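You operate a simulated robot arm through the tools that you are given. There is no shell and no other tool. Be economical: measure what you need, move in short steps, check, and stop when the job is done.

Carry out the task below with a simulated robot arm. There is one attempt and no reset: what you move stays moved.

## Task
Draw the hanging rod out, clamp it and hang the blue scarf over it.
Fine: loosen the clamp knob first, tighten it before the scarf goes on; force and drop nothing.

Only the result counts: the job must be done as asked and must still hold three seconds after the hand-in. Knocking over, shifting, dropping, spilling or breaking anything else fails it.

## Robot
A 7-joint arm with a two-finger parallel gripper, fixed in place. Base frame: the origin is at the foot of the arm, x ahead of it, y to its left, z up; the work surface is at about z = 0.55. Units: m, degrees, N and s.
With the tool pointing down near the work surface it reaches from about 0.1 to 0.68 m from the base axis. Its first joint turns from -115.0 to 115.0 degrees. Payload 3.91 kg.
The TCP is the grasp point between the finger pads, 0.03 m short of the fingertips. In the tool frame z runs along the fingers and y along their closing line. The gripper opens to 0.11 m. The fingers are 0.02 m wide and 0.01 m thick; the gripper's body (0.048 by 0.112 m) begins 0.055 m behind the TCP.
Orientation is that of the tool frame in the base frame, as a unit quaternion [x, y, z, w]. With the fingers straight down and closing along the base's y, the tool's x points along the base's -x, its y along +y and its z along -z.

## Interface
- The arm moves only by the tool nudge_tool. Its argument "steps" is text: rows parted by semicolons, each of 7 numbers parted by spaces: the opening, from 0 (shut) to 1 (fully open), then the shift along the tool's x, y, z in m, then the turn, a rotation vector about the tool's x, y, z in degrees. In form: hand dx dy dz rx ry rz; .... A call has 1 to 10 rows; each row shifts and turns the commanded pose from where the row before left it, along the tool's axes as they then stand. Each row takes 0.2 s and may step no farther than 0.05 m and 8.6 degrees from the row before; otherwise, or with a gripper value out of range, the whole call is refused. Where a pose cannot be reached the arm comes as near as it can. A force on the tool above 60 N (or 10 N above the force at the start of the call, whichever is more), or a blocked arm, ends the call early, and 0.2 s more pass. Each finger travels about 0.153 m/s and halts on what it meets, pressing with about 25 N; the grip force reading is that of the motor and also rises with nothing between the fingers. The clock runs only during rows and for 0.2 s after the last one: add rows that do not move to give the fingers time. It gives the time, the measured TCP pose, the force on the tool (base axes), the opening and the grip force at its end, in the units of the frame above (readings bear some noise).
- Cameras (640 x 400 px; columns grow to the right, rows downward): "scene" is fixed at [0.2202, 0.6502, 1.872]; the picture's right is [-0.83, -0.55, 0.00], its down [-0.31, 0.47, -0.82] and it looks along [0.46, -0.69, -0.57] (base axes); focal length 324 px, centre (320, 200). "wrist" rides on the gripper at [0.072, 0.017, -0.103] in the tool frame; the picture's right is [-0.23, 0.97, 0.00], its down [-0.76, -0.18, -0.62] and it looks along [-0.61, -0.14, 0.78] (tool axes); focal length 222 px, centre (320, 200). There is no depth. A picture from a camera that has moved, and an enlarged one, comes with that camera's place and axes in the base frame and with its lens.
- get_image(camera): a new picture of that camera. No time passes.
- lift_body(by): slides the trunk up (or, below 0, down) by that many m; the arm rides with it, the base frame stays. It gives what a move gives, with no picture.
- zoom(camera, box): a new picture of the part [left, top, right, bottom] of that camera's present view, enlarged. No time passes.
- close_job(): hands the job in; it is judged then, once.

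Go step by step. Nothing tells you positions but the pictures and the camera data: compare them with the known pose of the tool, close in by small moves and look again before you grip or let go. The budget is 120 turns and 64 pictures, counting those below and the enlarged ones. Unless the task says otherwise, let go and move clear before handing in, and close with one line.

The tools are called after "Call:" as name(argument=value, ...) on one line, values as JSON. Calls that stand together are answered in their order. nudge_tool: Moves the arm, as the interface text tells. Its arguments: {"type":"object","properties":{"steps":{"type":"string"}},"required":["steps"]} The other tools are called the same way: lift_body (by) slides the trunk up or down; get_image (camera) takes a picture; zoom (camera, box) takes an enlarged picture of a part of a camera's view; close_job () hands the job in.

At the start:

```text
time_s: 0.0
eef_pos: [0.6537, -0.1312, 1.5542]
tool_rot: [-0.001, 1.0, 0.0, 0.0]
contact_force: [-0.4, -0.3, -0.9]
gripper_width: 0.1103
gripper_force: 0.0
trunk travel left (down, up): [-0.925, 0.065]
```

scene: 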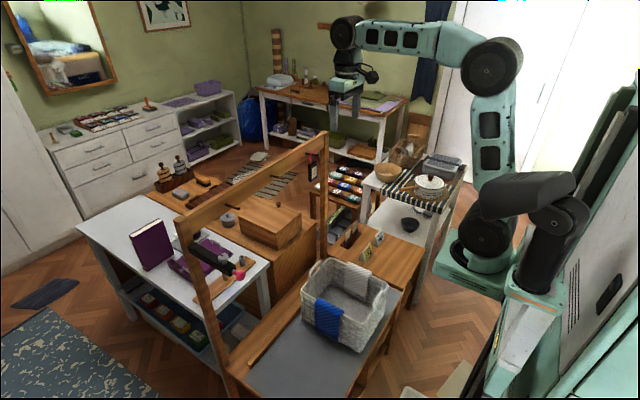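
wrist: 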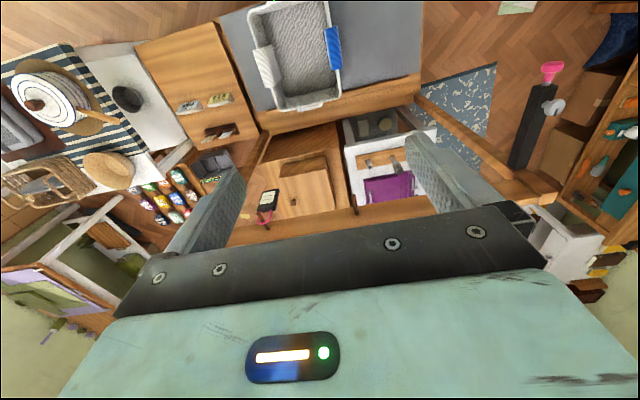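

I see a wooden frame with a dark bracket at the upper left post (pink knob end, grey knob), and a basket with a blue scarf over its rim. I'll enlarge these areas first.

Call:
zoom(camera="scene", box=[160, 200, 280, 320])

Call:
zoom(camera="scene", box=[200, 120, 440, 400])

Call:
zoom(camera="wrist", box=[400, 40, 640, 220])

```text
3.33 times, centred on (220, 260) of scene
camera zoom: at [0.2202, 0.6502, 1.872], right [-0.83, -0.55, 0.0], down [-0.31, 0.47, -0.82], along [0.46, -0.69, -0.57], focal length 1081 px, centre (653, 0)
```

zoom: 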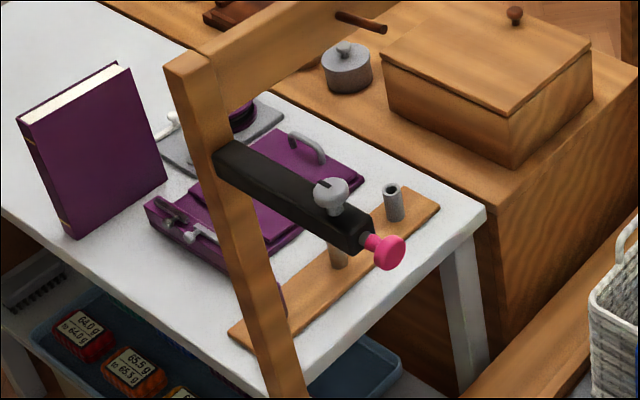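

```text
1.43 times, centred on (320, 260) of scene
camera zoom: at [0.2202, 0.6502, 1.872], right [-0.83, -0.55, 0.0], down [-0.31, 0.47, -0.82], along [0.46, -0.69, -0.57], focal length 463 px, centre (320, 114)
```

zoom: 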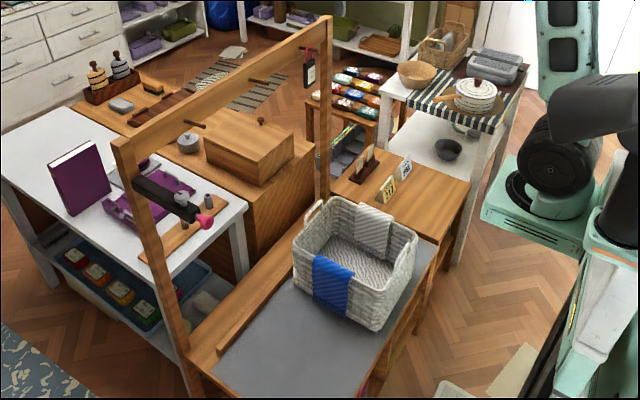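

```text
2.22 times, centred on (520, 130) of wrist
camera zoom: at [0.5815, -0.1157, 1.6562], right [0.23, 0.97, 0.0], down [0.76, -0.18, 0.62], along [0.61, -0.14, -0.78], focal length 494 px, centre (-124, 356)
```

zoom: 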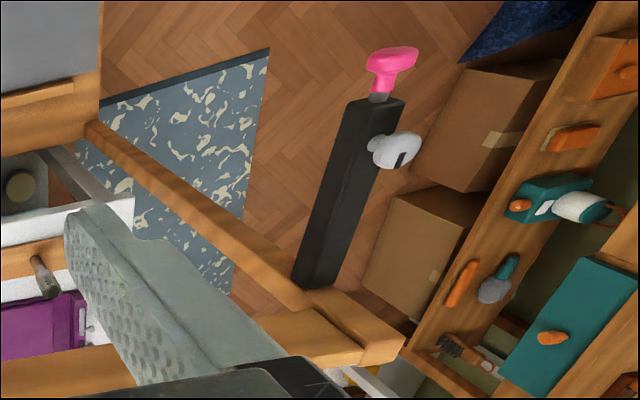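

The rod's sleeve runs along −x from the left post at about (0.93, 0.26, 1.21). The pink rod end is near (0.736, 0.26, 1.21) and the clamp knob is on top near (0.79, 0.26, 1.245). I'll bring the wrist camera closer to look at them.

Call:
nudge_tool(steps="1 0.004 0.04 0.014 0 0 0; 1 0.004 0.044 0.015 0 0 0; 1 0.004 0.044 0.015 0 0 0; 1 0.004 0.044 0.015 0 0 0; 1 0.004 0.044 0.015 0 0 0; 1 0.004 0.044 0.015 0 0 0; 1 0.004 0.044 0.015 0 0 0; 1 0.004 0.044 0.015 0 0 0; 1 0 0 0.015 0 0 0")

Call:
get_image(camera="wrist")

```text
time_s: 2.0
eef_pos: [0.619, 0.2155, 1.4199]
tool_rot: [0.0, 1.0, 0.0, 0.0]
contact_force: [-0.2, 0.3, 0.0]
gripper_width: 0.11
gripper_force: 0.0
trunk travel left (down, up): [-0.925, 0.065]
```

```text
58 pictures are left
camera wrist: at [0.547, 0.2314, 1.5225], right [0.23, 0.97, 0.0], down [0.76, -0.18, 0.62], along [0.61, -0.14, -0.78], focal length 222 px, centre (320, 200)
```

wrist: 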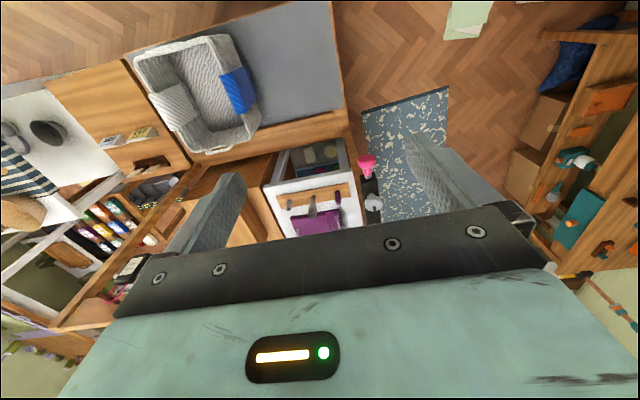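

The pink end and the clamp knob are between the fingers in the wrist view. I'll enlarge that part.

Call:
zoom(camera="wrist", box=[330, 140, 410, 220])

Call:
zoom(camera="scene", box=[210, 240, 260, 290])

```text
5.00 times, centred on (370, 180) of wrist
camera zoom: at [0.547, 0.2314, 1.5225], right [0.23, 0.97, 0.0], down [0.76, -0.18, 0.62], along [0.61, -0.14, -0.78], focal length 1111 px, centre (70, 300)
```

zoom: 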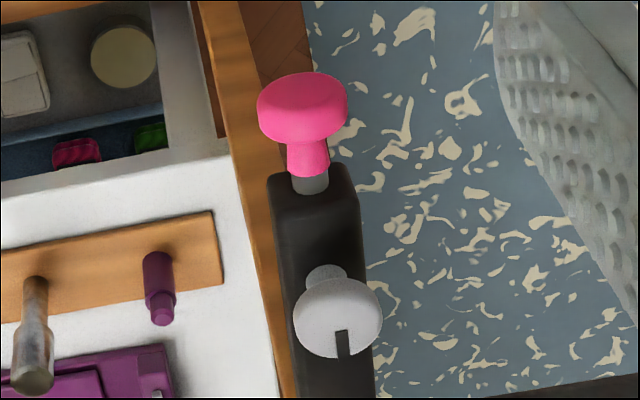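

```text
8.00 times, centred on (235, 265) of scene
camera zoom: at [0.2202, 0.6502, 1.872], right [-0.83, -0.55, 0.0], down [-0.31, 0.47, -0.82], along [0.46, -0.69, -0.57], focal length 2595 px, centre (1000, -320)
```

zoom: 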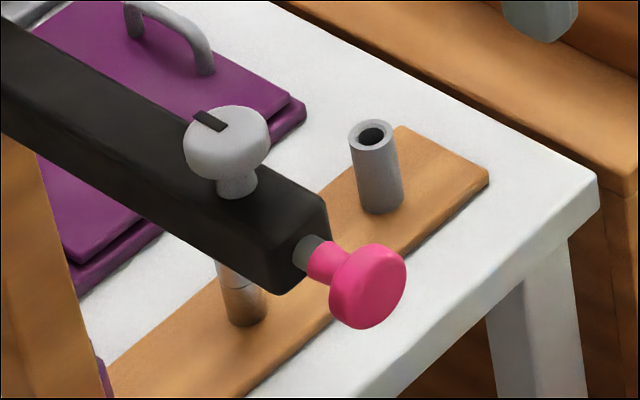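

The clamp knob is a disc about 28 mm across with a vertical axis, its top centred near (0.789, 0.264, 1.248). Its mark points toward the post. I'll move above it to check reach.

Call:
nudge_tool(steps="1 -0.034 0.0097 0 0 0 0; 1 -0.034 0.0097 0.01 0 0 0; 1 -0.034 0.0097 0.02 0 0 0; 1 -0.034 0.0097 0.02 0 0 0; 1 -0.034 0.0097 0.02 0 0 0; 1 0 0 0.01 0 0 0; 1 0 0 0 0 0 0")

Call:
get_image(camera="wrist")

Call:
get_image(camera="scene")

```text
time_s: 3.6
eef_pos: [0.7883, 0.2656, 1.3379]
tool_rot: [0.0, 1.0, 0.0, 0.0]
contact_force: [1.0, 0.1, 0.6]
gripper_width: 0.1101
gripper_force: 0.1
trunk travel left (down, up): [-0.925, 0.065]
```

```text
55 pictures are left
camera wrist: at [0.717, 0.2806, 1.4415], right [0.23, 0.97, 0.0], down [0.76, -0.18, 0.62], along [0.61, -0.14, -0.78], focal length 222 px, centre (320, 200)
```

wrist: 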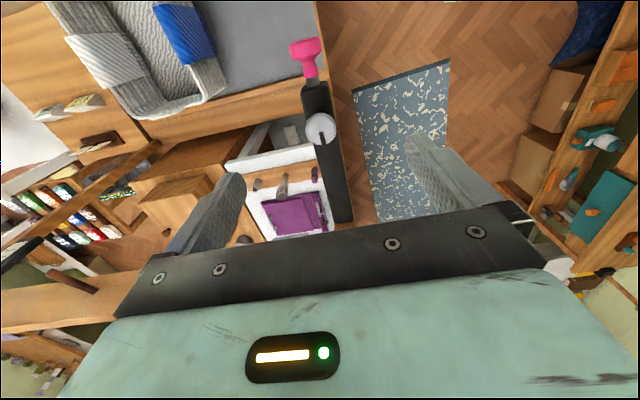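

```text
54 pictures are left
```

scene: 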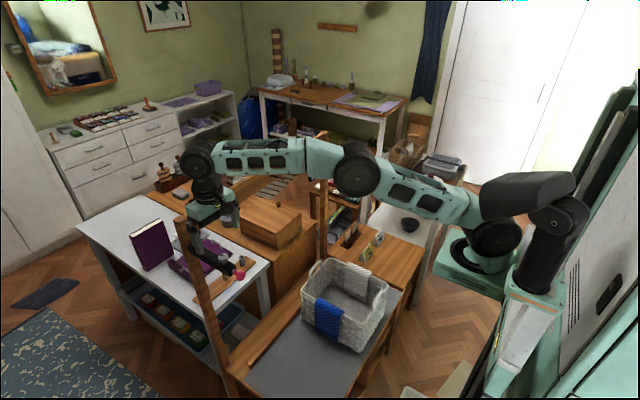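

The arm reaches it and the TCP is centred over the knob. I'll descend so the fingertips straddle only the disc.

Call:
nudge_tool(steps="0.8 0 0 0.025 0 0 0; 0.6 0 0 0.025 0 0 0; 0.5 0 0 0.02 0 0 0; 0.5 0 0 0 0 0 0")

Call:
zoom(camera="wrist", box=[220, 20, 420, 220])

Call:
zoom(camera="scene", box=[190, 220, 270, 300])

```text
time_s: 4.6
eef_pos: [0.7894, 0.2646, 1.2688]
tool_rot: [-0.001, 1.0, 0.0, 0.0]
contact_force: [0.0, -0.7, 0.1]
gripper_width: 0.0552
gripper_force: 0.2
trunk travel left (down, up): [-0.925, 0.065]
```

```text
2.00 times, centred on (320, 120) of wrist
camera zoom: at [0.7179, 0.2796, 1.3715], right [0.23, 0.97, 0.0], down [0.76, -0.18, 0.62], along [0.61, -0.14, -0.78], focal length 444 px, centre (320, 360)
```

zoom: 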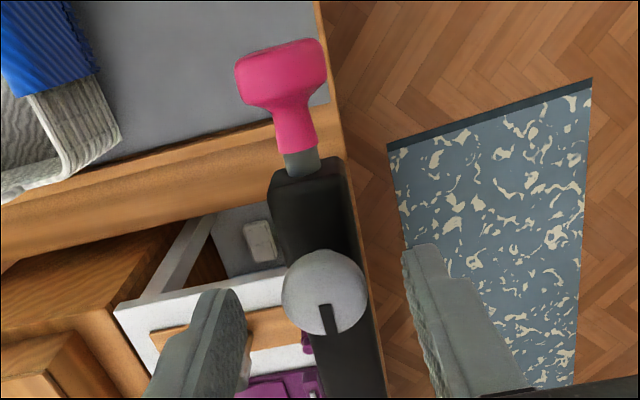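

```text
5.00 times, centred on (230, 260) of scene
camera zoom: at [0.2202, 0.6502, 1.872], right [-0.83, -0.55, 0.0], down [-0.31, 0.47, -0.82], along [0.46, -0.69, -0.57], focal length 1622 px, centre (770, -100)
```

zoom: 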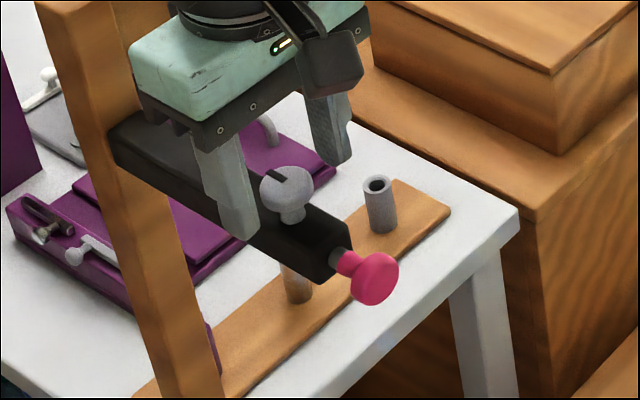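

The fingers are centred on the knob. I'll go 4 mm lower and close gently.

Call:
nudge_tool(steps="0.45 0 0.001 0.004 0 0 0; 0.3 0 0 0 0 0 0; 0.2 0 0 0 0 0 0; 0.15 0 0 0 0 0 0; 0.15 0 0 0 0 0 0")

Call:
zoom(camera="wrist", box=[220, 20, 420, 220])

```text
time_s: 5.8
eef_pos: [0.7903, 0.2639, 1.2651]
tool_rot: [0.0, 1.0, 0.0, 0.0]
contact_force: [-0.3, -3.4, 0.5]
gripper_width: 0.0275
gripper_force: 45.3
trunk travel left (down, up): [-0.925, 0.065]
```

```text
2.00 times, centred on (320, 120) of wrist
camera zoom: at [0.718, 0.2811, 1.3683], right [0.23, 0.97, 0.0], down [0.76, -0.18, 0.62], along [0.61, -0.14, -0.78], focal length 444 px, centre (320, 360)
```

zoom: 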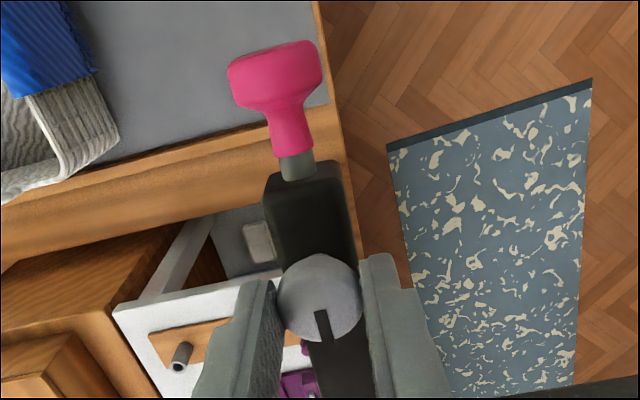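

The disc is held. I'll turn it counter-clockwise as seen from above, which is the negative turn about the tool's z.

Call:
nudge_tool(steps="0.15 0 0 0 0 0 -8; 0.15 0 0 0 0 0 -8; 0.15 0 0 0 0 0 -8; 0.15 0 0 0 0 0 -8; 0.15 0 0 0 0 0 0")

Call:
zoom(camera="wrist", box=[220, 20, 420, 220])

Call:
zoom(camera="scene", box=[190, 220, 270, 300])

```text
time_s: 7.0
eef_pos: [0.7912, 0.2652, 1.2651]
tool_rot: [-0.277, 0.961, 0.0, 0.0]
contact_force: [-9.8, -7.4, 0.9]
gripper_width: 0.0273
gripper_force: 44.3
trunk travel left (down, up): [-0.925, 0.065]
```

```text
2.00 times, centred on (320, 120) of wrist
camera zoom: at [0.7203, 0.2401, 1.3684], right [-0.33, 0.95, 0.0], down [0.74, 0.26, 0.62], along [0.59, 0.2, -0.78], focal length 444 px, centre (320, 360)
```

zoom: 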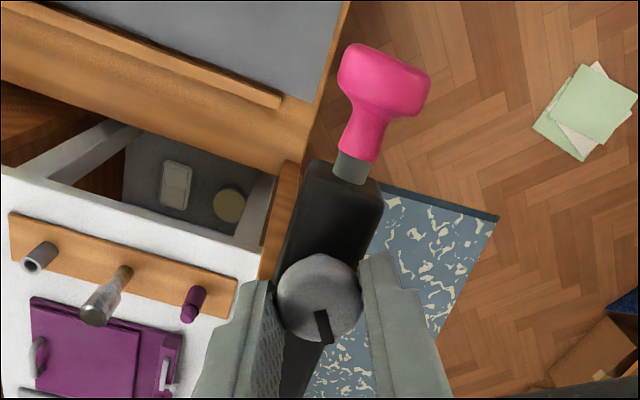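

```text
5.00 times, centred on (230, 260) of scene
camera zoom: at [0.2202, 0.6502, 1.872], right [-0.83, -0.55, 0.0], down [-0.31, 0.47, -0.82], along [0.46, -0.69, -0.57], focal length 1622 px, centre (770, -100)
```

zoom: 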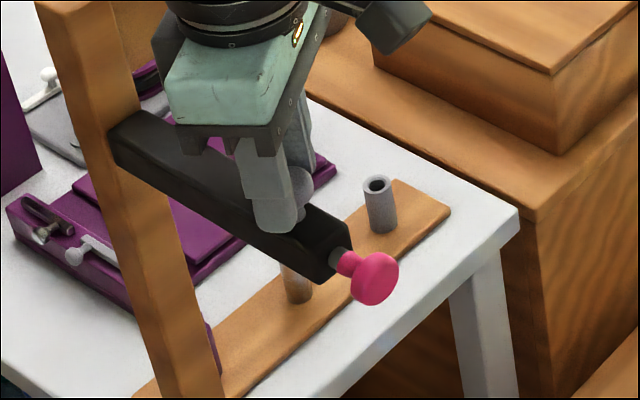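

The knob turns with the fingers, about 32° counter-clockwise so far. I'll keep going.

Call:
nudge_tool(steps="0.15 0 0 0 0 0 -8; 0.15 0 0 0 0 0 -8; 0.15 0 0 0 0 0 -8; 0.15 0 0 0 0 0 -8; 0.15 0 0 0 0 0 -8; 0.15 0 0 0 0 0 -8; 0.15 0 0 0 0 0 -8; 0.15 0 0 0 0 0 0")

Call:
zoom(camera="wrist", box=[220, 20, 420, 220])

```text
time_s: 8.8
eef_pos: [0.7896, 0.2662, 1.2644]
tool_rot: [-0.696, 0.718, -0.001, -0.002]
contact_force: [-21.5, -11.6, -7.7]
gripper_width: 0.0276
gripper_force: 44.8
trunk travel left (down, up): [-0.925, 0.065]
```

```text
2.00 times, centred on (320, 120) of wrist
camera zoom: at [0.7716, 0.1927, 1.3685], right [-0.97, 0.26, 0.0], down [0.2, 0.76, 0.62], along [0.16, 0.6, -0.78], focal length 444 px, centre (320, 360)
```

zoom: 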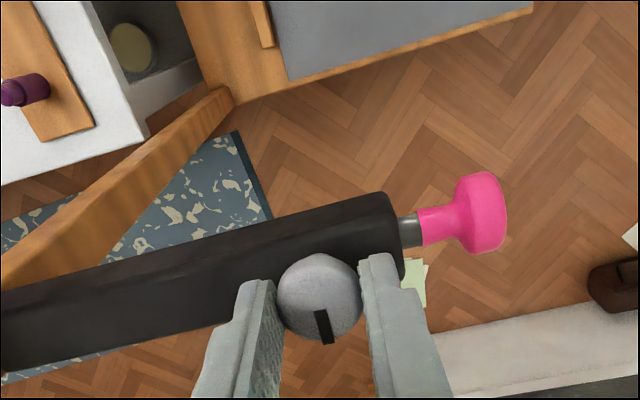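

The knob has turned about 88°, but the sideways force is growing. I'll release, back up and check the result.

Call:
nudge_tool(steps="0.35 0 0 0 0 0 0; 0.45 0 0 0 0 0 0; 0.45 0 0 -0.03 0 0 0; 0.45 0 0 -0.03 0 0 0; 0.45 0 0 0 0 0 0")

Call:
zoom(camera="wrist", box=[220, 20, 420, 220])

```text
time_s: 10.0
eef_pos: [0.7926, 0.2656, 1.3268]
tool_rot: [-0.695, 0.719, 0.0, 0.001]
contact_force: [0.3, -0.1, -0.7]
gripper_width: 0.0496
gripper_force: 0.0
trunk travel left (down, up): [-0.925, 0.065]
```

```text
2.00 times, centred on (320, 120) of wrist
camera zoom: at [0.7748, 0.1927, 1.4299], right [-0.97, 0.26, 0.0], down [0.2, 0.76, 0.62], along [0.16, 0.6, -0.78], focal length 444 px, centre (320, 360)
```

zoom: 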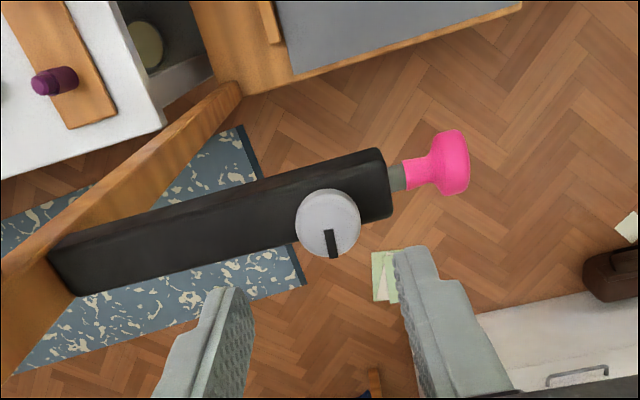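

The mark has gone through about 90°, so the clamp should be loose. I'll turn the hand back and move over the pink rod end.

Call:
nudge_tool(steps="0.5 0 0 0 0 0 8; 0.5 0 0 0 0 0 8; 0.5 0 0 0 0 0 8; 0.5 0 0 0 0 0 8; 0.5 0 0 0 0 0 8; 0.5 0 0 0 0 0 8; 0.5 0 0 0 0 0 8; 0.5 0 0 0 0 0 8; 0.5 0 0 0 0 0 8; 0.5 0 0 0 0 0 8")

Call:
nudge_tool(steps="0.5 0 0 0 0 0 8; 0.5 0.03 -0.001 0 0 0 0; 0.5 0.028 -0.001 0 0 0 0; 0.5 0 0 0.03 0 0 0; 0.5 0 0 0 0 0 0")

Call:
zoom(camera="wrist", box=[220, 20, 420, 220])

Call:
zoom(camera="scene", box=[190, 220, 270, 300])

```text
time_s: 12.2
eef_pos: [0.7904, 0.2665, 1.3244]
tool_rot: [-0.069, 0.998, 0.0, 0.001]
contact_force: [-0.2, -0.4, 0.0]
gripper_width: 0.0549
gripper_force: 0.0
trunk travel left (down, up): [-0.925, 0.065]
```

```text
time_s: 13.4
eef_pos: [0.7363, 0.2628, 1.2914]
tool_rot: [0.0, 1.0, -0.001, 0.0]
contact_force: [0.1, 0.2, -0.2]
gripper_width: 0.0548
gripper_force: 0.0
trunk travel left (down, up): [-0.925, 0.065]
```

```text
2.00 times, centred on (320, 120) of wrist
camera zoom: at [0.6627, 0.2787, 1.3953], right [0.23, 0.97, 0.0], down [0.76, -0.18, 0.62], along [0.61, -0.14, -0.78], focal length 444 px, centre (320, 360)
```

zoom: 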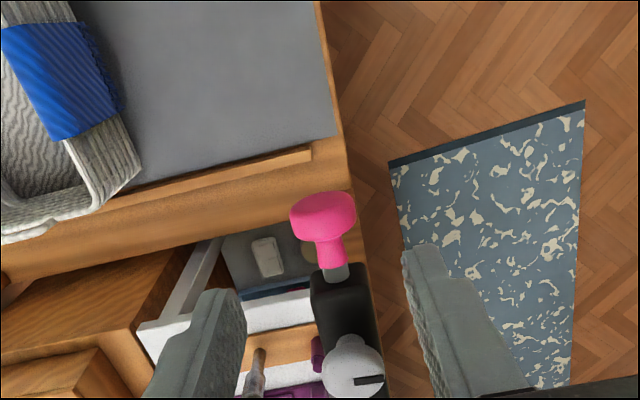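

```text
5.00 times, centred on (230, 260) of scene
camera zoom: at [0.2202, 0.6502, 1.872], right [-0.83, -0.55, 0.0], down [-0.31, 0.47, -0.82], along [0.46, -0.69, -0.57], focal length 1622 px, centre (770, -100)
```

zoom: 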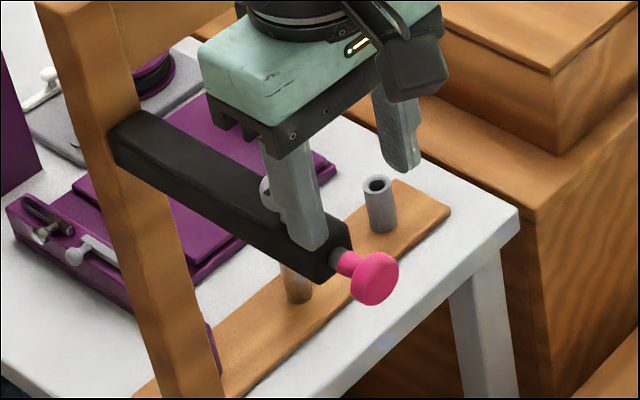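

The pink disc is at about (0.732, 0.264, 1.212). I'll lower the fingers around it and close.

Call:
nudge_tool(steps="0.5 0.003 0.001 0.025 0 0 0; 0.5 0 0 0.025 0 0 0; 0.5 0 0 0.019 0 0 0; 0.3 0 0 0 0 0 0; 0.2 0 0 0 0 0 0; 0.15 0 0 0 0 0 0; 0.15 0 0 0 0 0 0")

Call:
zoom(camera="wrist", box=[220, 60, 420, 220])

Call:
zoom(camera="scene", box=[190, 220, 270, 300])

```text
time_s: 15.0
eef_pos: [0.7294, 0.2653, 1.2267]
tool_rot: [-0.001, 1.0, 0.0, 0.0]
contact_force: [0.3, 8.3, -1.3]
gripper_width: 0.0264
gripper_force: 44.7
trunk travel left (down, up): [-0.925, 0.065]
```

```text
2.50 times, centred on (320, 140) of wrist
camera zoom: at [0.6582, 0.2809, 1.3292], right [0.23, 0.97, 0.0], down [0.76, -0.18, 0.62], along [0.61, -0.14, -0.78], focal length 555 px, centre (320, 350)
```

zoom: 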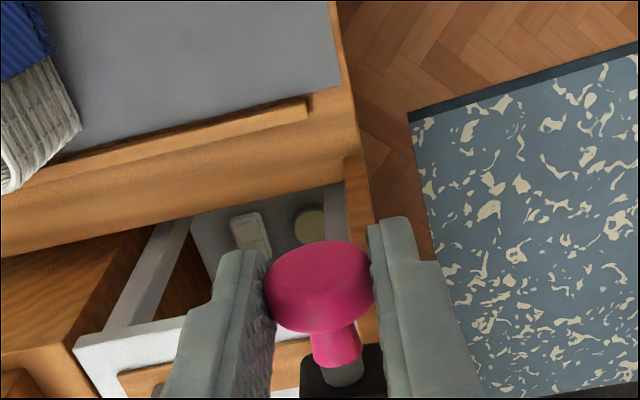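

```text
5.00 times, centred on (230, 260) of scene
camera zoom: at [0.2202, 0.6502, 1.872], right [-0.83, -0.55, 0.0], down [-0.31, 0.47, -0.82], along [0.46, -0.69, -0.57], focal length 1622 px, centre (770, -100)
```

zoom: 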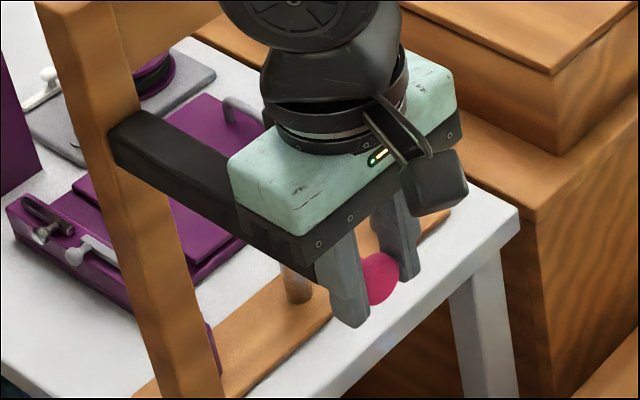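

The disc is gripped. I'll shift 1 mm to relieve the side force and pull gently along −x.

Call:
nudge_tool(steps="0.15 0.004 0.001 0 0 0 0; 0.15 0.005 0 0 0 0 0; 0.15 0.005 0 0 0 0 0; 0.15 0 0 0 0 0 0")

```text
time_s: 16.0
eef_pos: [0.7152, 0.2645, 1.2262]
tool_rot: [-0.001, 1.0, 0.0, 0.0]
contact_force: [0.1, 9.6, 3.7]
gripper_width: 0.0266
gripper_force: 45.3
trunk travel left (down, up): [-0.925, 0.065]
```

The rod slides with almost no force along x. I'll continue and then check for slip.

Call:
nudge_tool(steps="0.15 0.01 0 0 0 0 0; 0.15 0.01 0 0 0 0 0; 0.15 0.01 0 0 0 0 0; 0.15 0.01 0 0 0 0 0; 0.15 0 0 0 0 0 0")

Call:
get_image(camera="wrist")

Call:
zoom(camera="scene", box=[190, 220, 290, 320])

```text
time_s: 17.2
eef_pos: [0.6751, 0.2649, 1.2257]
tool_rot: [-0.001, 1.0, 0.001, 0.001]
contact_force: [0.8, -0.7, 14.0]
gripper_width: 0.0269
gripper_force: 44.8
trunk travel left (down, up): [-0.925, 0.065]
```

```text
42 pictures are left
camera wrist: at [0.6032, 0.281, 1.329], right [0.23, 0.97, 0.0], down [0.76, -0.18, 0.62], along [0.61, -0.14, -0.78], focal length 222 px, centre (320, 200)
```

wrist: 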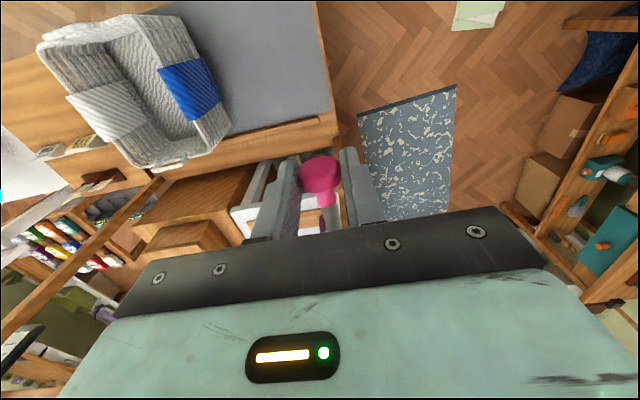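

```text
4.00 times, centred on (240, 270) of scene
camera zoom: at [0.2202, 0.6502, 1.872], right [-0.83, -0.55, 0.0], down [-0.31, 0.47, -0.82], along [0.46, -0.69, -0.57], focal length 1297 px, centre (640, -80)
```

zoom: 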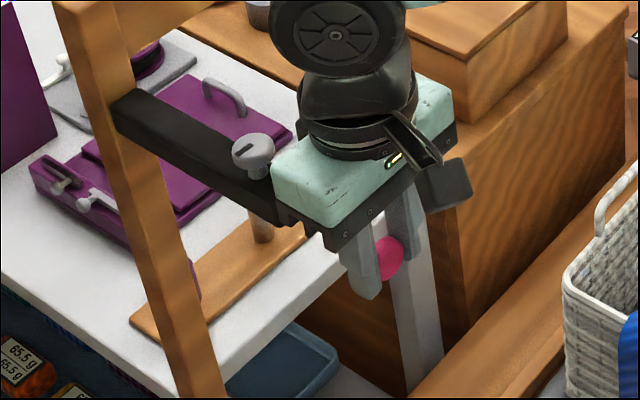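

The rod is coming out (about 55 mm) and there's a slight upward reaction, so I'll ease up a millimetre as I continue.

Call:
nudge_tool(steps="0.15 0.005 0 -0.001 0 0 0; 0.15 0.01 0 -0.0003 0 0 0; 0.15 0.01 0 -0.0002 0 0 0; 0.15 0.01 0 -0.0002 0 0 0; 0.15 0 0 0 0 0 0")

```text
time_s: 18.4
eef_pos: [0.6407, 0.2649, 1.2256]
tool_rot: [0.0, 1.0, -0.002, -0.001]
contact_force: [-0.3, -5.9, -6.6]
gripper_width: 0.0265
gripper_force: 45.3
trunk travel left (down, up): [-0.925, 0.065]
```

The pull is smooth at about 89 mm out. I'll continue in small steps and watch for an end stop.

Call:
nudge_tool(steps="0.15 0.008 0 0.0004 0 0 0; 0.15 0.008 0 0 0 0 0; 0.15 0.008 0 0 0 0 0; 0.15 0 0 0 0 0 0")

Call:
nudge_tool(steps="0.15 0.006 0 0 0 0 0; 0.15 0.006 0 0 0 0 0; 0.15 0.006 0 0 0 0 0; 0.15 0 0 0 0 0 0")

Call:
zoom(camera="scene", box=[190, 220, 310, 340])

```text
time_s: 19.4
eef_pos: [0.6162, 0.2651, 1.2264]
tool_rot: [-0.001, 1.0, 0.001, 0.0]
contact_force: [0.1, -3.7, -9.5]
gripper_width: 0.0267
gripper_force: 45.2
trunk travel left (down, up): [-0.925, 0.065]
```

```text
time_s: 20.4
eef_pos: [0.5992, 0.2655, 1.2254]
tool_rot: [-0.002, 1.0, -0.001, 0.0]
contact_force: [0.5, -0.7, -18.6]
gripper_width: 0.0269
gripper_force: 45.0
trunk travel left (down, up): [-0.925, 0.065]
```

```text
3.33 times, centred on (250, 280) of scene
camera zoom: at [0.2202, 0.6502, 1.872], right [-0.83, -0.55, 0.0], down [-0.31, 0.47, -0.82], along [0.46, -0.69, -0.57], focal length 1081 px, centre (553, -67)
```

zoom: 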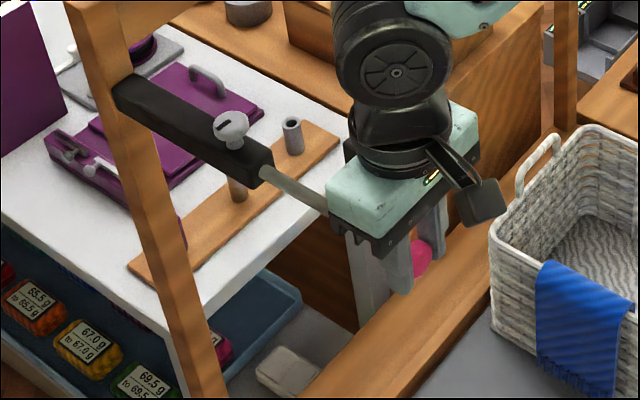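

It's 130 mm out now. I'll relieve the downward load and ease on a little more, watching for a stop.

Call:
nudge_tool(steps="0.15 0.003 0 0.0016 0 0 0; 0.15 0.004 0 0 0 0 0; 0.15 0.004 0 0 0 0 0; 0.15 0 0 0 0 0 0")

Call:
nudge_tool(steps="0.15 0.004 0 0 0 0 0; 0.15 0.004 0 0 0 0 0; 0.15 0.004 0 0 0 0 0; 0.15 0 0 0 0 0 0")

```text
time_s: 21.4
eef_pos: [0.5902, 0.2654, 1.2256]
tool_rot: [0.0, 1.0, 0.001, 0.001]
contact_force: [11.1, -3.2, -7.6]
gripper_width: 0.027
gripper_force: 45.3
trunk travel left (down, up): [-0.925, 0.065]
```

```text
time_s: 22.4
eef_pos: [0.5749, 0.2671, 1.225]
tool_rot: [-0.002, 1.0, 0.0, -0.001]
contact_force: [0.1, 0.5, 0.4]
gripper_width: 0.0163
gripper_force: 0.1
trunk travel left (down, up): [-0.925, 0.065]
```

The rod met its stop at about 0.14 m and the fingers slid off the disc. I'll look before doing anything else.

Call:
nudge_tool(steps="0.15 0.02 0 0 0 0 0; 0.3 0.02 0 0 0 0 0; 0.5 0 0 -0.03 0 0 0; 0.5 0 0 -0.03 0 0 0; 0.5 0 0 -0.03 0 0 0")

Call:
zoom(camera="scene", box=[180, 210, 340, 370])

Call:
get_image(camera="wrist")

```text
time_s: 23.6
eef_pos: [0.5351, 0.2686, 1.3134]
tool_rot: [-0.001, 1.0, 0.0, 0.0]
contact_force: [0.0, -0.4, 0.5]
gripper_width: 0.055
gripper_force: 0.0
trunk travel left (down, up): [-0.925, 0.065]
```

```text
2.50 times, centred on (260, 290) of scene
camera zoom: at [0.2202, 0.6502, 1.872], right [-0.83, -0.55, 0.0], down [-0.31, 0.47, -0.82], along [0.46, -0.69, -0.57], focal length 811 px, centre (470, -25)
```

zoom: 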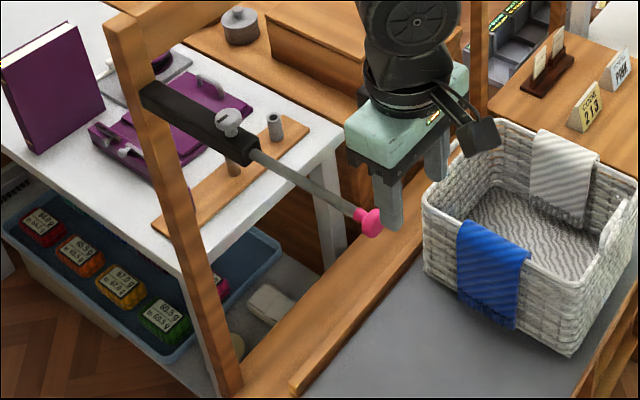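

```text
38 pictures are left
camera wrist: at [0.4618, 0.2842, 1.417], right [0.23, 0.97, 0.0], down [0.76, -0.18, 0.62], along [0.61, -0.14, -0.78], focal length 222 px, centre (320, 200)
```

wrist: 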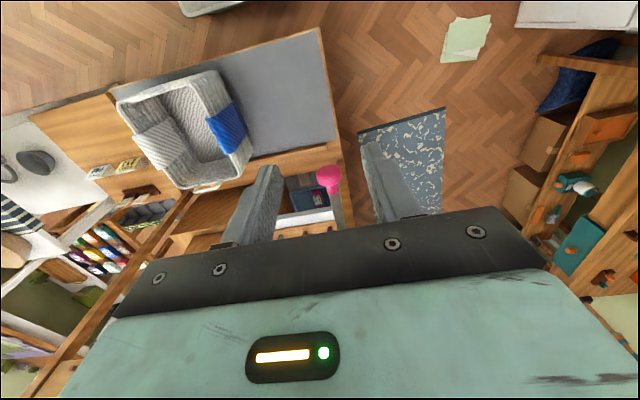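

The rod is fully out and intact. Next I'll return above the clamp knob, with the hand pre-turned, to tighten it.

Call:
nudge_tool(steps="0.5 -0.036 -0.0005 -0.013 0 0 -8; 0.5 0 0 0 0 0 -8; 0.5 0 0 0 0 0 -8; 0.5 0 0 0 0 0 -8; 0.5 0 0 0 0 0 -8; 0.5 0 0 0 0 0 -8; 0.5 0 0 0 0 0 -8; 0.5 0 0 0 0 0 -8; 0.5 0 0 0 0 0 -8; 0.5 0 0 0 0 0 -8")

```text
time_s: 25.8
eef_pos: [0.5712, 0.2657, 1.3288]
tool_rot: [-0.644, 0.765, 0.0, 0.0]
contact_force: [0.5, 0.3, -0.9]
gripper_width: 0.055
gripper_force: 0.0
trunk travel left (down, up): [-0.925, 0.065]
```

Call:
nudge_tool(steps="0.5 0 0 0 0 0 -8; 0.5 -0.0014 -0.0435 0 0 0 0; 0.5 -0.0014 -0.0435 0 0 0 0; 0.5 -0.0014 -0.0435 0 0 0 0; 0.5 -0.0014 -0.0435 0 0 0 0; 0.5 -0.0013 -0.0437 0 0 0 0; 0.5 0 0 0 0 0 0; 0.5 0 0 0 0 0 0")

Call:
zoom(camera="wrist", box=[220, 20, 420, 220])

```text
time_s: 27.6
eef_pos: [0.7919, 0.2659, 1.326]
tool_rot: [-0.696, 0.718, -0.001, -0.002]
contact_force: [0.5, -0.2, 0.4]
gripper_width: 0.0549
gripper_force: 0.1
trunk travel left (down, up): [-0.925, 0.065]
```

```text
2.00 times, centred on (320, 120) of wrist
camera zoom: at [0.7728, 0.1931, 1.4303], right [-0.97, 0.26, 0.0], down [0.2, 0.76, 0.62], along [0.16, 0.6, -0.78], focal length 444 px, centre (320, 360)
```

zoom: 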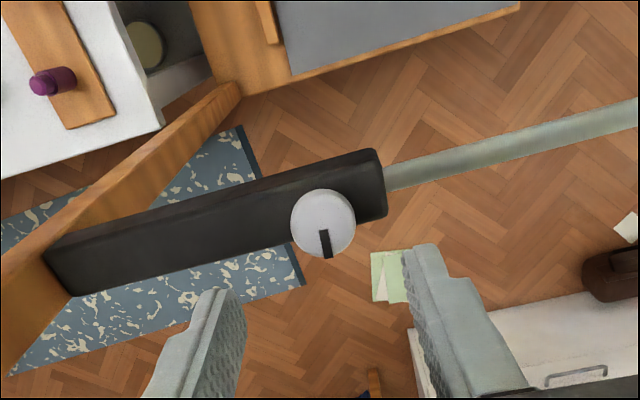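

I'll lower onto the knob, grip it and turn it clockwise in two stages.

Call:
nudge_tool(steps="0.5 0 0.002 0.025 0 0 0; 0.5 0 0 0.02 0 0 0; 0.5 0 0 0.016 0 0 0; 0.3 0 0 0 0 0 0; 0.2 0 0 0 0 0 0; 0.15 0 0 0 0 0 0; 0.15 0 0 0 0 0 0")

Call:
nudge_tool(steps="0.15 0 0 0 0 0 8; 0.15 0 0 0 0 0 8; 0.15 0 0 0 0 0 8; 0.15 0 0 0 0 0 8; 0.15 0 0 0 0 0 8; 0.15 0 0 0 0 0 0")

Call:
zoom(camera="wrist", box=[220, 20, 420, 220])

```text
time_s: 29.2
eef_pos: [0.7903, 0.2675, 1.2668]
tool_rot: [-0.695, 0.719, 0.0, 0.0]
contact_force: [2.4, 0.7, -2.0]
gripper_width: 0.0275
gripper_force: 44.6
trunk travel left (down, up): [-0.925, 0.065]
```

```text
time_s: 30.6
eef_pos: [0.7915, 0.2671, 1.2672]
tool_rot: [-0.406, 0.914, 0.0, 0.002]
contact_force: [30.2, 14.1, 3.9]
gripper_width: 0.0276
gripper_force: 44.9
trunk travel left (down, up): [-0.925, 0.065]
```

```text
2.00 times, centred on (320, 120) of wrist
camera zoom: at [0.7299, 0.2229, 1.3704], right [-0.57, 0.82, 0.0], down [0.64, 0.45, 0.63], along [0.52, 0.36, -0.78], focal length 444 px, centre (320, 360)
```

zoom: 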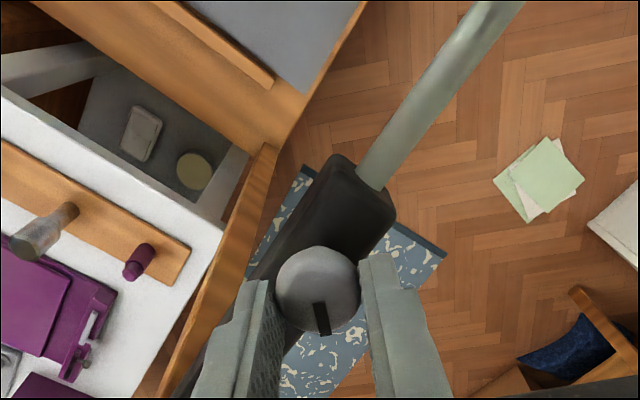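

The knob follows. I'll relieve the sideways load and continue clockwise.

Call:
nudge_tool(steps="0.15 -0.0021 -0.0008 0 0 0 0; 0.15 0 0 0 0 0 8; 0.15 0 0 0 0 0 8; 0.15 0 0 0 0 0 8; 0.15 0 0 0 0 0 8; 0.15 0 0 0 0 0 0")

Call:
nudge_tool(steps="0.15 0 0 0 0 0 8; 0.15 0 0 0 0 0 8; 0.15 0 0 0 0 0 4; 0.15 0 0 0 0 0 0")

Call:
zoom(camera="wrist", box=[220, 20, 420, 220])

```text
time_s: 32.0
eef_pos: [0.7905, 0.2663, 1.2672]
tool_rot: [-0.137, 0.991, -0.001, 0.001]
contact_force: [20.7, 1.4, 7.9]
gripper_width: 0.0277
gripper_force: 45.0
trunk travel left (down, up): [-0.925, 0.065]
```

```text
time_s: 33.0
eef_pos: [0.7898, 0.2643, 1.268]
tool_rot: [0.036, 0.999, -0.001, 0.001]
contact_force: [19.7, -5.7, 13.6]
gripper_width: 0.0272
gripper_force: 45.2
trunk travel left (down, up): [-0.925, 0.065]
```

```text
2.00 times, centred on (320, 120) of wrist
camera zoom: at [0.7197, 0.2863, 1.3707], right [0.3, 0.96, 0.0], down [0.75, -0.23, 0.62], along [0.6, -0.18, -0.78], focal length 444 px, centre (320, 360)
```

zoom: 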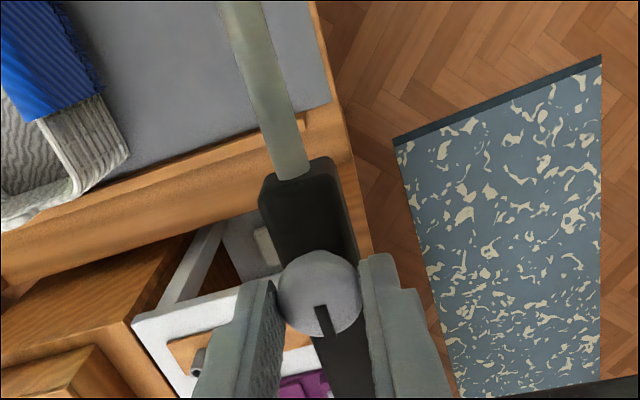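

The mark is back at its original position. One small extra turn will make sure it is tight, then I'll release and back off.

Call:
nudge_tool(steps="0.15 0 0 0 0 0 6; 0.15 0 0 0 0 0 0; 0.35 0 0 0 0 0 0; 0.5 0 0 0 0 0 0; 0.5 0 0 -0.03 0 0 0; 0.5 0 0 -0.03 0 0 0; 0.5 0 0 0 0 0 0")

Call:
zoom(camera="wrist", box=[220, 20, 420, 220])

Call:
zoom(camera="scene", box=[190, 200, 400, 370])

```text
time_s: 34.6
eef_pos: [0.7886, 0.2688, 1.3312]
tool_rot: [0.087, 0.996, 0.0, 0.0]
contact_force: [-0.9, 0.0, -0.2]
gripper_width: 0.0551
gripper_force: 0.0
trunk travel left (down, up): [-0.925, 0.065]
```

```text
2.00 times, centred on (320, 120) of wrist
camera zoom: at [0.7215, 0.2963, 1.4338], right [0.39, 0.92, 0.0], down [0.72, -0.31, 0.62], along [0.57, -0.24, -0.78], focal length 444 px, centre (320, 360)
```

zoom: 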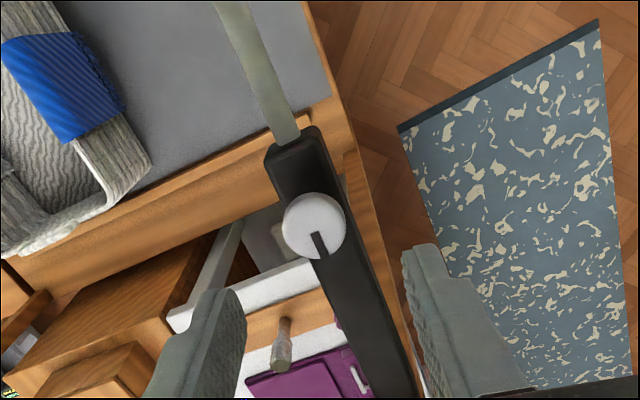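

```text
2.35 times, centred on (295, 285) of scene
camera zoom: at [0.2202, 0.6502, 1.872], right [-0.83, -0.55, 0.0], down [-0.31, 0.47, -0.82], along [0.46, -0.69, -0.57], focal length 763 px, centre (379, 0)
```

zoom: 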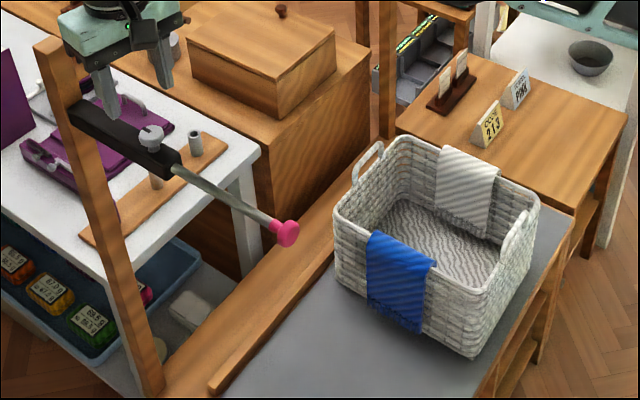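

The clamp knob is back in its tight position with the rod extended. Next I'll move the hand over toward the basket to locate the scarf.

Call:
nudge_tool(steps="0.5 0 0 -0.01 0 0 -8; 0.5 0 0 -0.01 0 0 -2; 0.5 0.045 -0.02 0 0 0 0; 0.5 0.045 -0.02 0 0 0 0; 0.5 0.045 -0.02 0 0 0 0; 0.5 0.045 -0.02 0 0 0 0; 0.5 0.04 -0.03 0 0 0 0; 0.5 0.03 -0.04 0 0 0 0; 0.5 0 -0.05 0 0 0 0; 0.5 0 -0.05 0 0 0 0")

Call:
get_image(camera="wrist")

```text
time_s: 36.8
eef_pos: [0.5431, 0.015, 1.3468]
tool_rot: [-0.001, 1.0, 0.0, 0.0]
contact_force: [-0.3, 0.0, -0.1]
gripper_width: 0.0549
gripper_force: 0.0
trunk travel left (down, up): [-0.925, 0.065]
```

```text
32 pictures are left
camera wrist: at [0.4717, 0.0306, 1.4495], right [0.22, 0.97, 0.0], down [0.76, -0.18, 0.62], along [0.61, -0.14, -0.78], focal length 222 px, centre (320, 200)
```

wrist: 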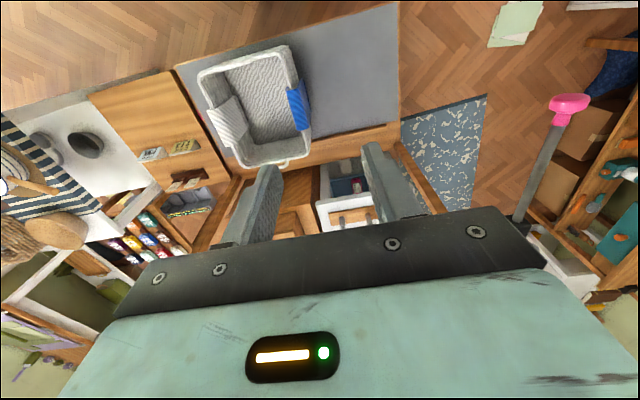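

The scarf sits on the basket's +y rim near (0.657, −0.085, 0.75). I'll lower the trunk in stages to bring the hand down for a closer view.

Call:
lift_body(by=-0.2)

Call:
get_image(camera="scene")

```text
time_s: 39.0
eef_pos: [0.5442, 0.0154, 1.1468]
tool_rot: [0.0, 1.0, 0.0, 0.0]
contact_force: [-0.6, -0.3, 0.2]
gripper_width: 0.0549
gripper_force: 0.2
trunk travel left (down, up): [-0.725, 0.265]
```

```text
31 pictures are left
```

scene: 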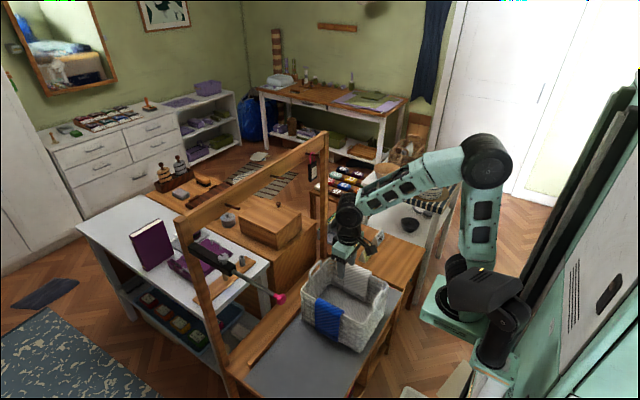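

The arm is clear of everything. I'll lower another 0.15 m and move a little toward −y to view the scarf.

Call:
lift_body(by=-0.15)

Call:
nudge_tool(steps="0.7 0 -0.03 0 0 0 0; 0.9 0 -0.03 0 0 0 0; 1 0 -0.02 0 0 0 0")

Call:
get_image(camera="wrist")

Call:
zoom(camera="scene", box=[290, 250, 400, 360])

```text
time_s: 40.7
eef_pos: [0.5441, 0.0141, 0.9971]
tool_rot: [-0.001, 1.0, 0.0, 0.0]
contact_force: [-0.4, 0.1, 0.0]
gripper_width: 0.0552
gripper_force: 0.0
trunk travel left (down, up): [-0.575, 0.415]
```

```text
time_s: 41.5
eef_pos: [0.5434, -0.068, 0.9942]
tool_rot: [-0.001, 1.0, -0.001, 0.0]
contact_force: [-0.6, 0.5, 0.0]
gripper_width: 0.1102
gripper_force: 0.1
trunk travel left (down, up): [-0.575, 0.415]
```

```text
30 pictures are left
camera wrist: at [0.4716, -0.0522, 1.097], right [0.23, 0.97, 0.0], down [0.76, -0.18, 0.62], along [0.61, -0.14, -0.78], focal length 222 px, centre (320, 200)
```

wrist: 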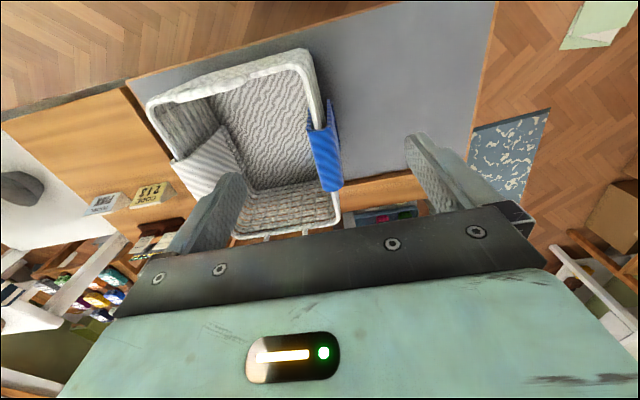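

```text
3.64 times, centred on (345, 305) of scene
camera zoom: at [0.2202, 0.6502, 1.872], right [-0.83, -0.55, 0.0], down [-0.31, 0.47, -0.82], along [0.46, -0.69, -0.57], focal length 1180 px, centre (229, -182)
```

zoom: 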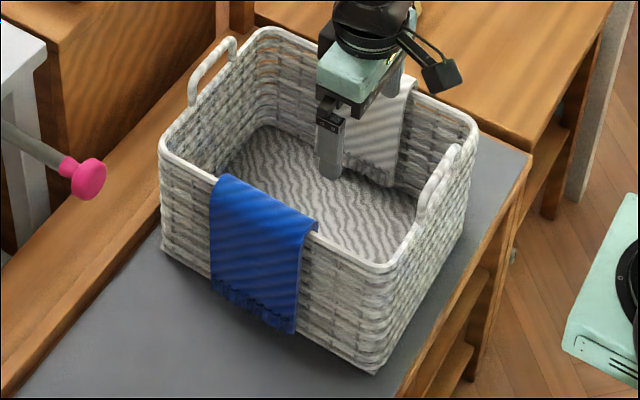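

Call:
zoom(camera="wrist", box=[280, 80, 370, 210])

```text
3.08 times, centred on (325, 145) of wrist
camera zoom: at [0.4716, -0.0522, 1.097], right [0.23, 0.97, 0.0], down [0.76, -0.18, 0.62], along [0.61, -0.14, -0.78], focal length 684 px, centre (305, 369)
```

zoom: 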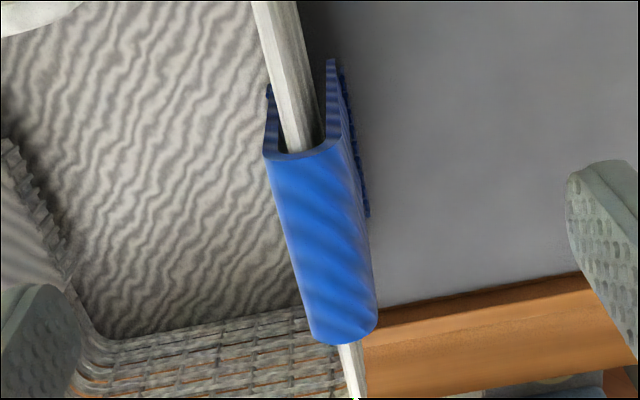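

The scarf is a U-shaped drape along x: about x 0.60–0.72, y ≈ −0.083, top z ≈ 0.765, clear of the rim on both sides. I'll move above its centre.

Call:
nudge_tool(steps="1 -0.04 -0.005 0.02 0 0 0; 1 -0.04 -0.005 0.03 0 0 0; 1 -0.037 -0.005 0.04 0 0 0; 1 0 0 0.04 0 0 0; 1 0 0 0 0 0 0")

Call:
get_image(camera="wrist")

Call:
zoom(camera="scene", box=[290, 250, 400, 360])

```text
refused: row 2 steps farther than a row can; nothing moved
```

```text
27 pictures are left
camera wrist: at [0.4716, -0.0522, 1.097], right [0.23, 0.97, 0.0], down [0.76, -0.18, 0.62], along [0.61, -0.14, -0.78], focal length 222 px, centre (320, 200)
```

wrist: 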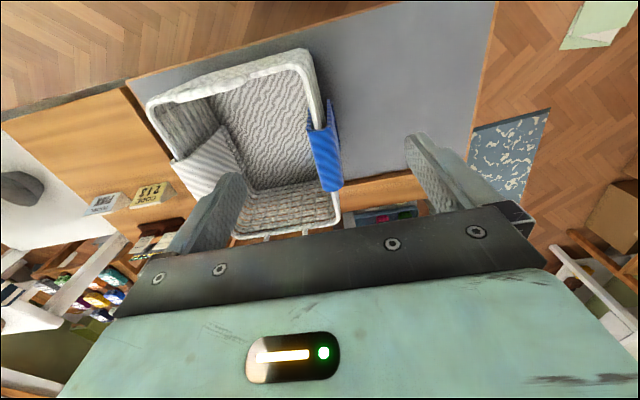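

```text
3.64 times, centred on (345, 305) of scene
camera zoom: at [0.2202, 0.6502, 1.872], right [-0.83, -0.55, 0.0], down [-0.31, 0.47, -0.82], along [0.46, -0.69, -0.57], focal length 1180 px, centre (229, -182)
```

zoom: 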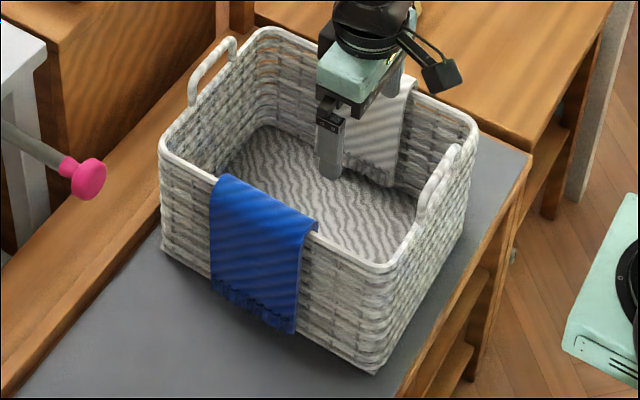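

The call was refused because a row was too long. I'll repeat it with shorter rows.

Call:
nudge_tool(steps="1 -0.03 -0.004 0.02 0 0 0; 1 -0.03 -0.004 0.03 0 0 0; 1 -0.03 -0.004 0.03 0 0 0; 1 -0.027 -0.003 0.03 0 0 0; 1 0 0 0.02 0 0 0; 1 0 0 0 0 0 0")

Call:
get_image(camera="wrist")

```text
time_s: 42.9
eef_pos: [0.6618, -0.0814, 0.8676]
tool_rot: [-0.001, 1.0, -0.001, 0.0]
contact_force: [-0.3, -0.1, 0.0]
gripper_width: 0.1101
gripper_force: 0.0
trunk travel left (down, up): [-0.575, 0.415]
```

```text
25 pictures are left
camera wrist: at [0.5894, -0.065, 0.9704], right [0.23, 0.97, 0.0], down [0.76, -0.18, 0.62], along [0.61, -0.14, -0.78], focal length 222 px, centre (320, 200)
```

wrist: 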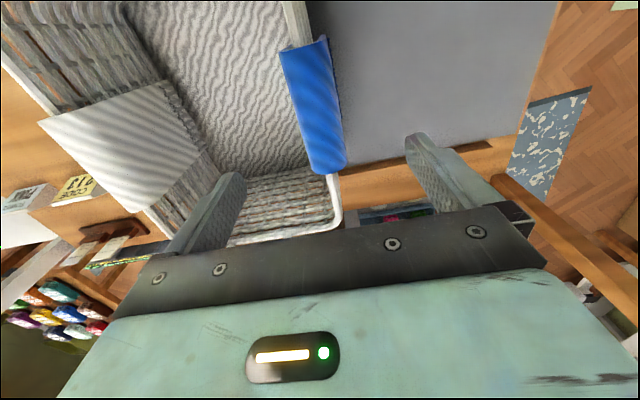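

The scarf's centre is about (0.657, −0.084) and the open fingers straddle it. I'll descend alongside it with the hand open wide.

Call:
nudge_tool(steps="1 0.003 -0.002 0.03 0 0 0; 1 0 0 0.03 0 0 0; 0.9 0 0 0.025 0 0 0; 0.8 0 0 0.025 0 0 0; 0.7 0 0 0 0 0 0; 0.65 0 0 0 0 0 0")

Call:
zoom(camera="wrist", box=[200, 0, 440, 220])

Call:
zoom(camera="scene", box=[290, 250, 400, 360])

```text
time_s: 44.3
eef_pos: [0.6563, -0.0841, 0.7554]
tool_rot: [-0.001, 1.0, 0.0, 0.001]
contact_force: [-0.5, -0.4, 1.1]
gripper_width: 0.0715
gripper_force: 0.1
trunk travel left (down, up): [-0.575, 0.415]
```

```text
1.82 times, centred on (320, 110) of wrist
camera zoom: at [0.5836, -0.0685, 0.8589], right [0.23, 0.97, 0.0], down [0.76, -0.18, 0.62], along [0.61, -0.14, -0.78], focal length 404 px, centre (320, 364)
```

zoom: 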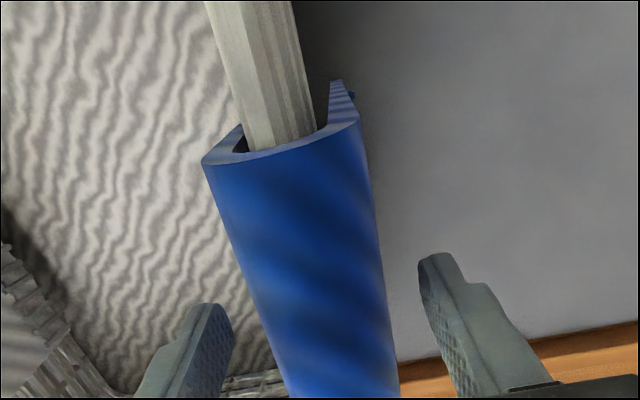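

```text
3.64 times, centred on (345, 305) of scene
camera zoom: at [0.2202, 0.6502, 1.872], right [-0.83, -0.55, 0.0], down [-0.31, 0.47, -0.82], along [0.46, -0.69, -0.57], focal length 1180 px, centre (229, -182)
```

zoom: 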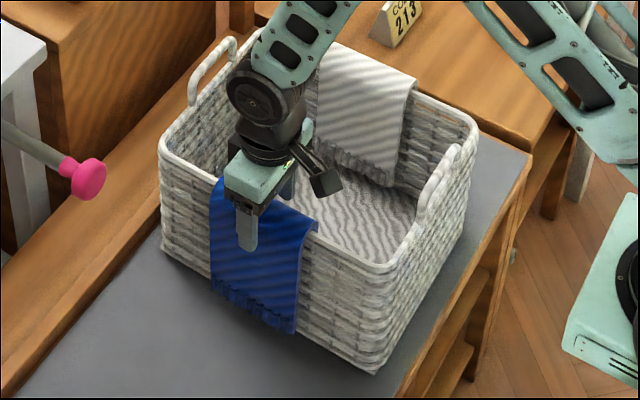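

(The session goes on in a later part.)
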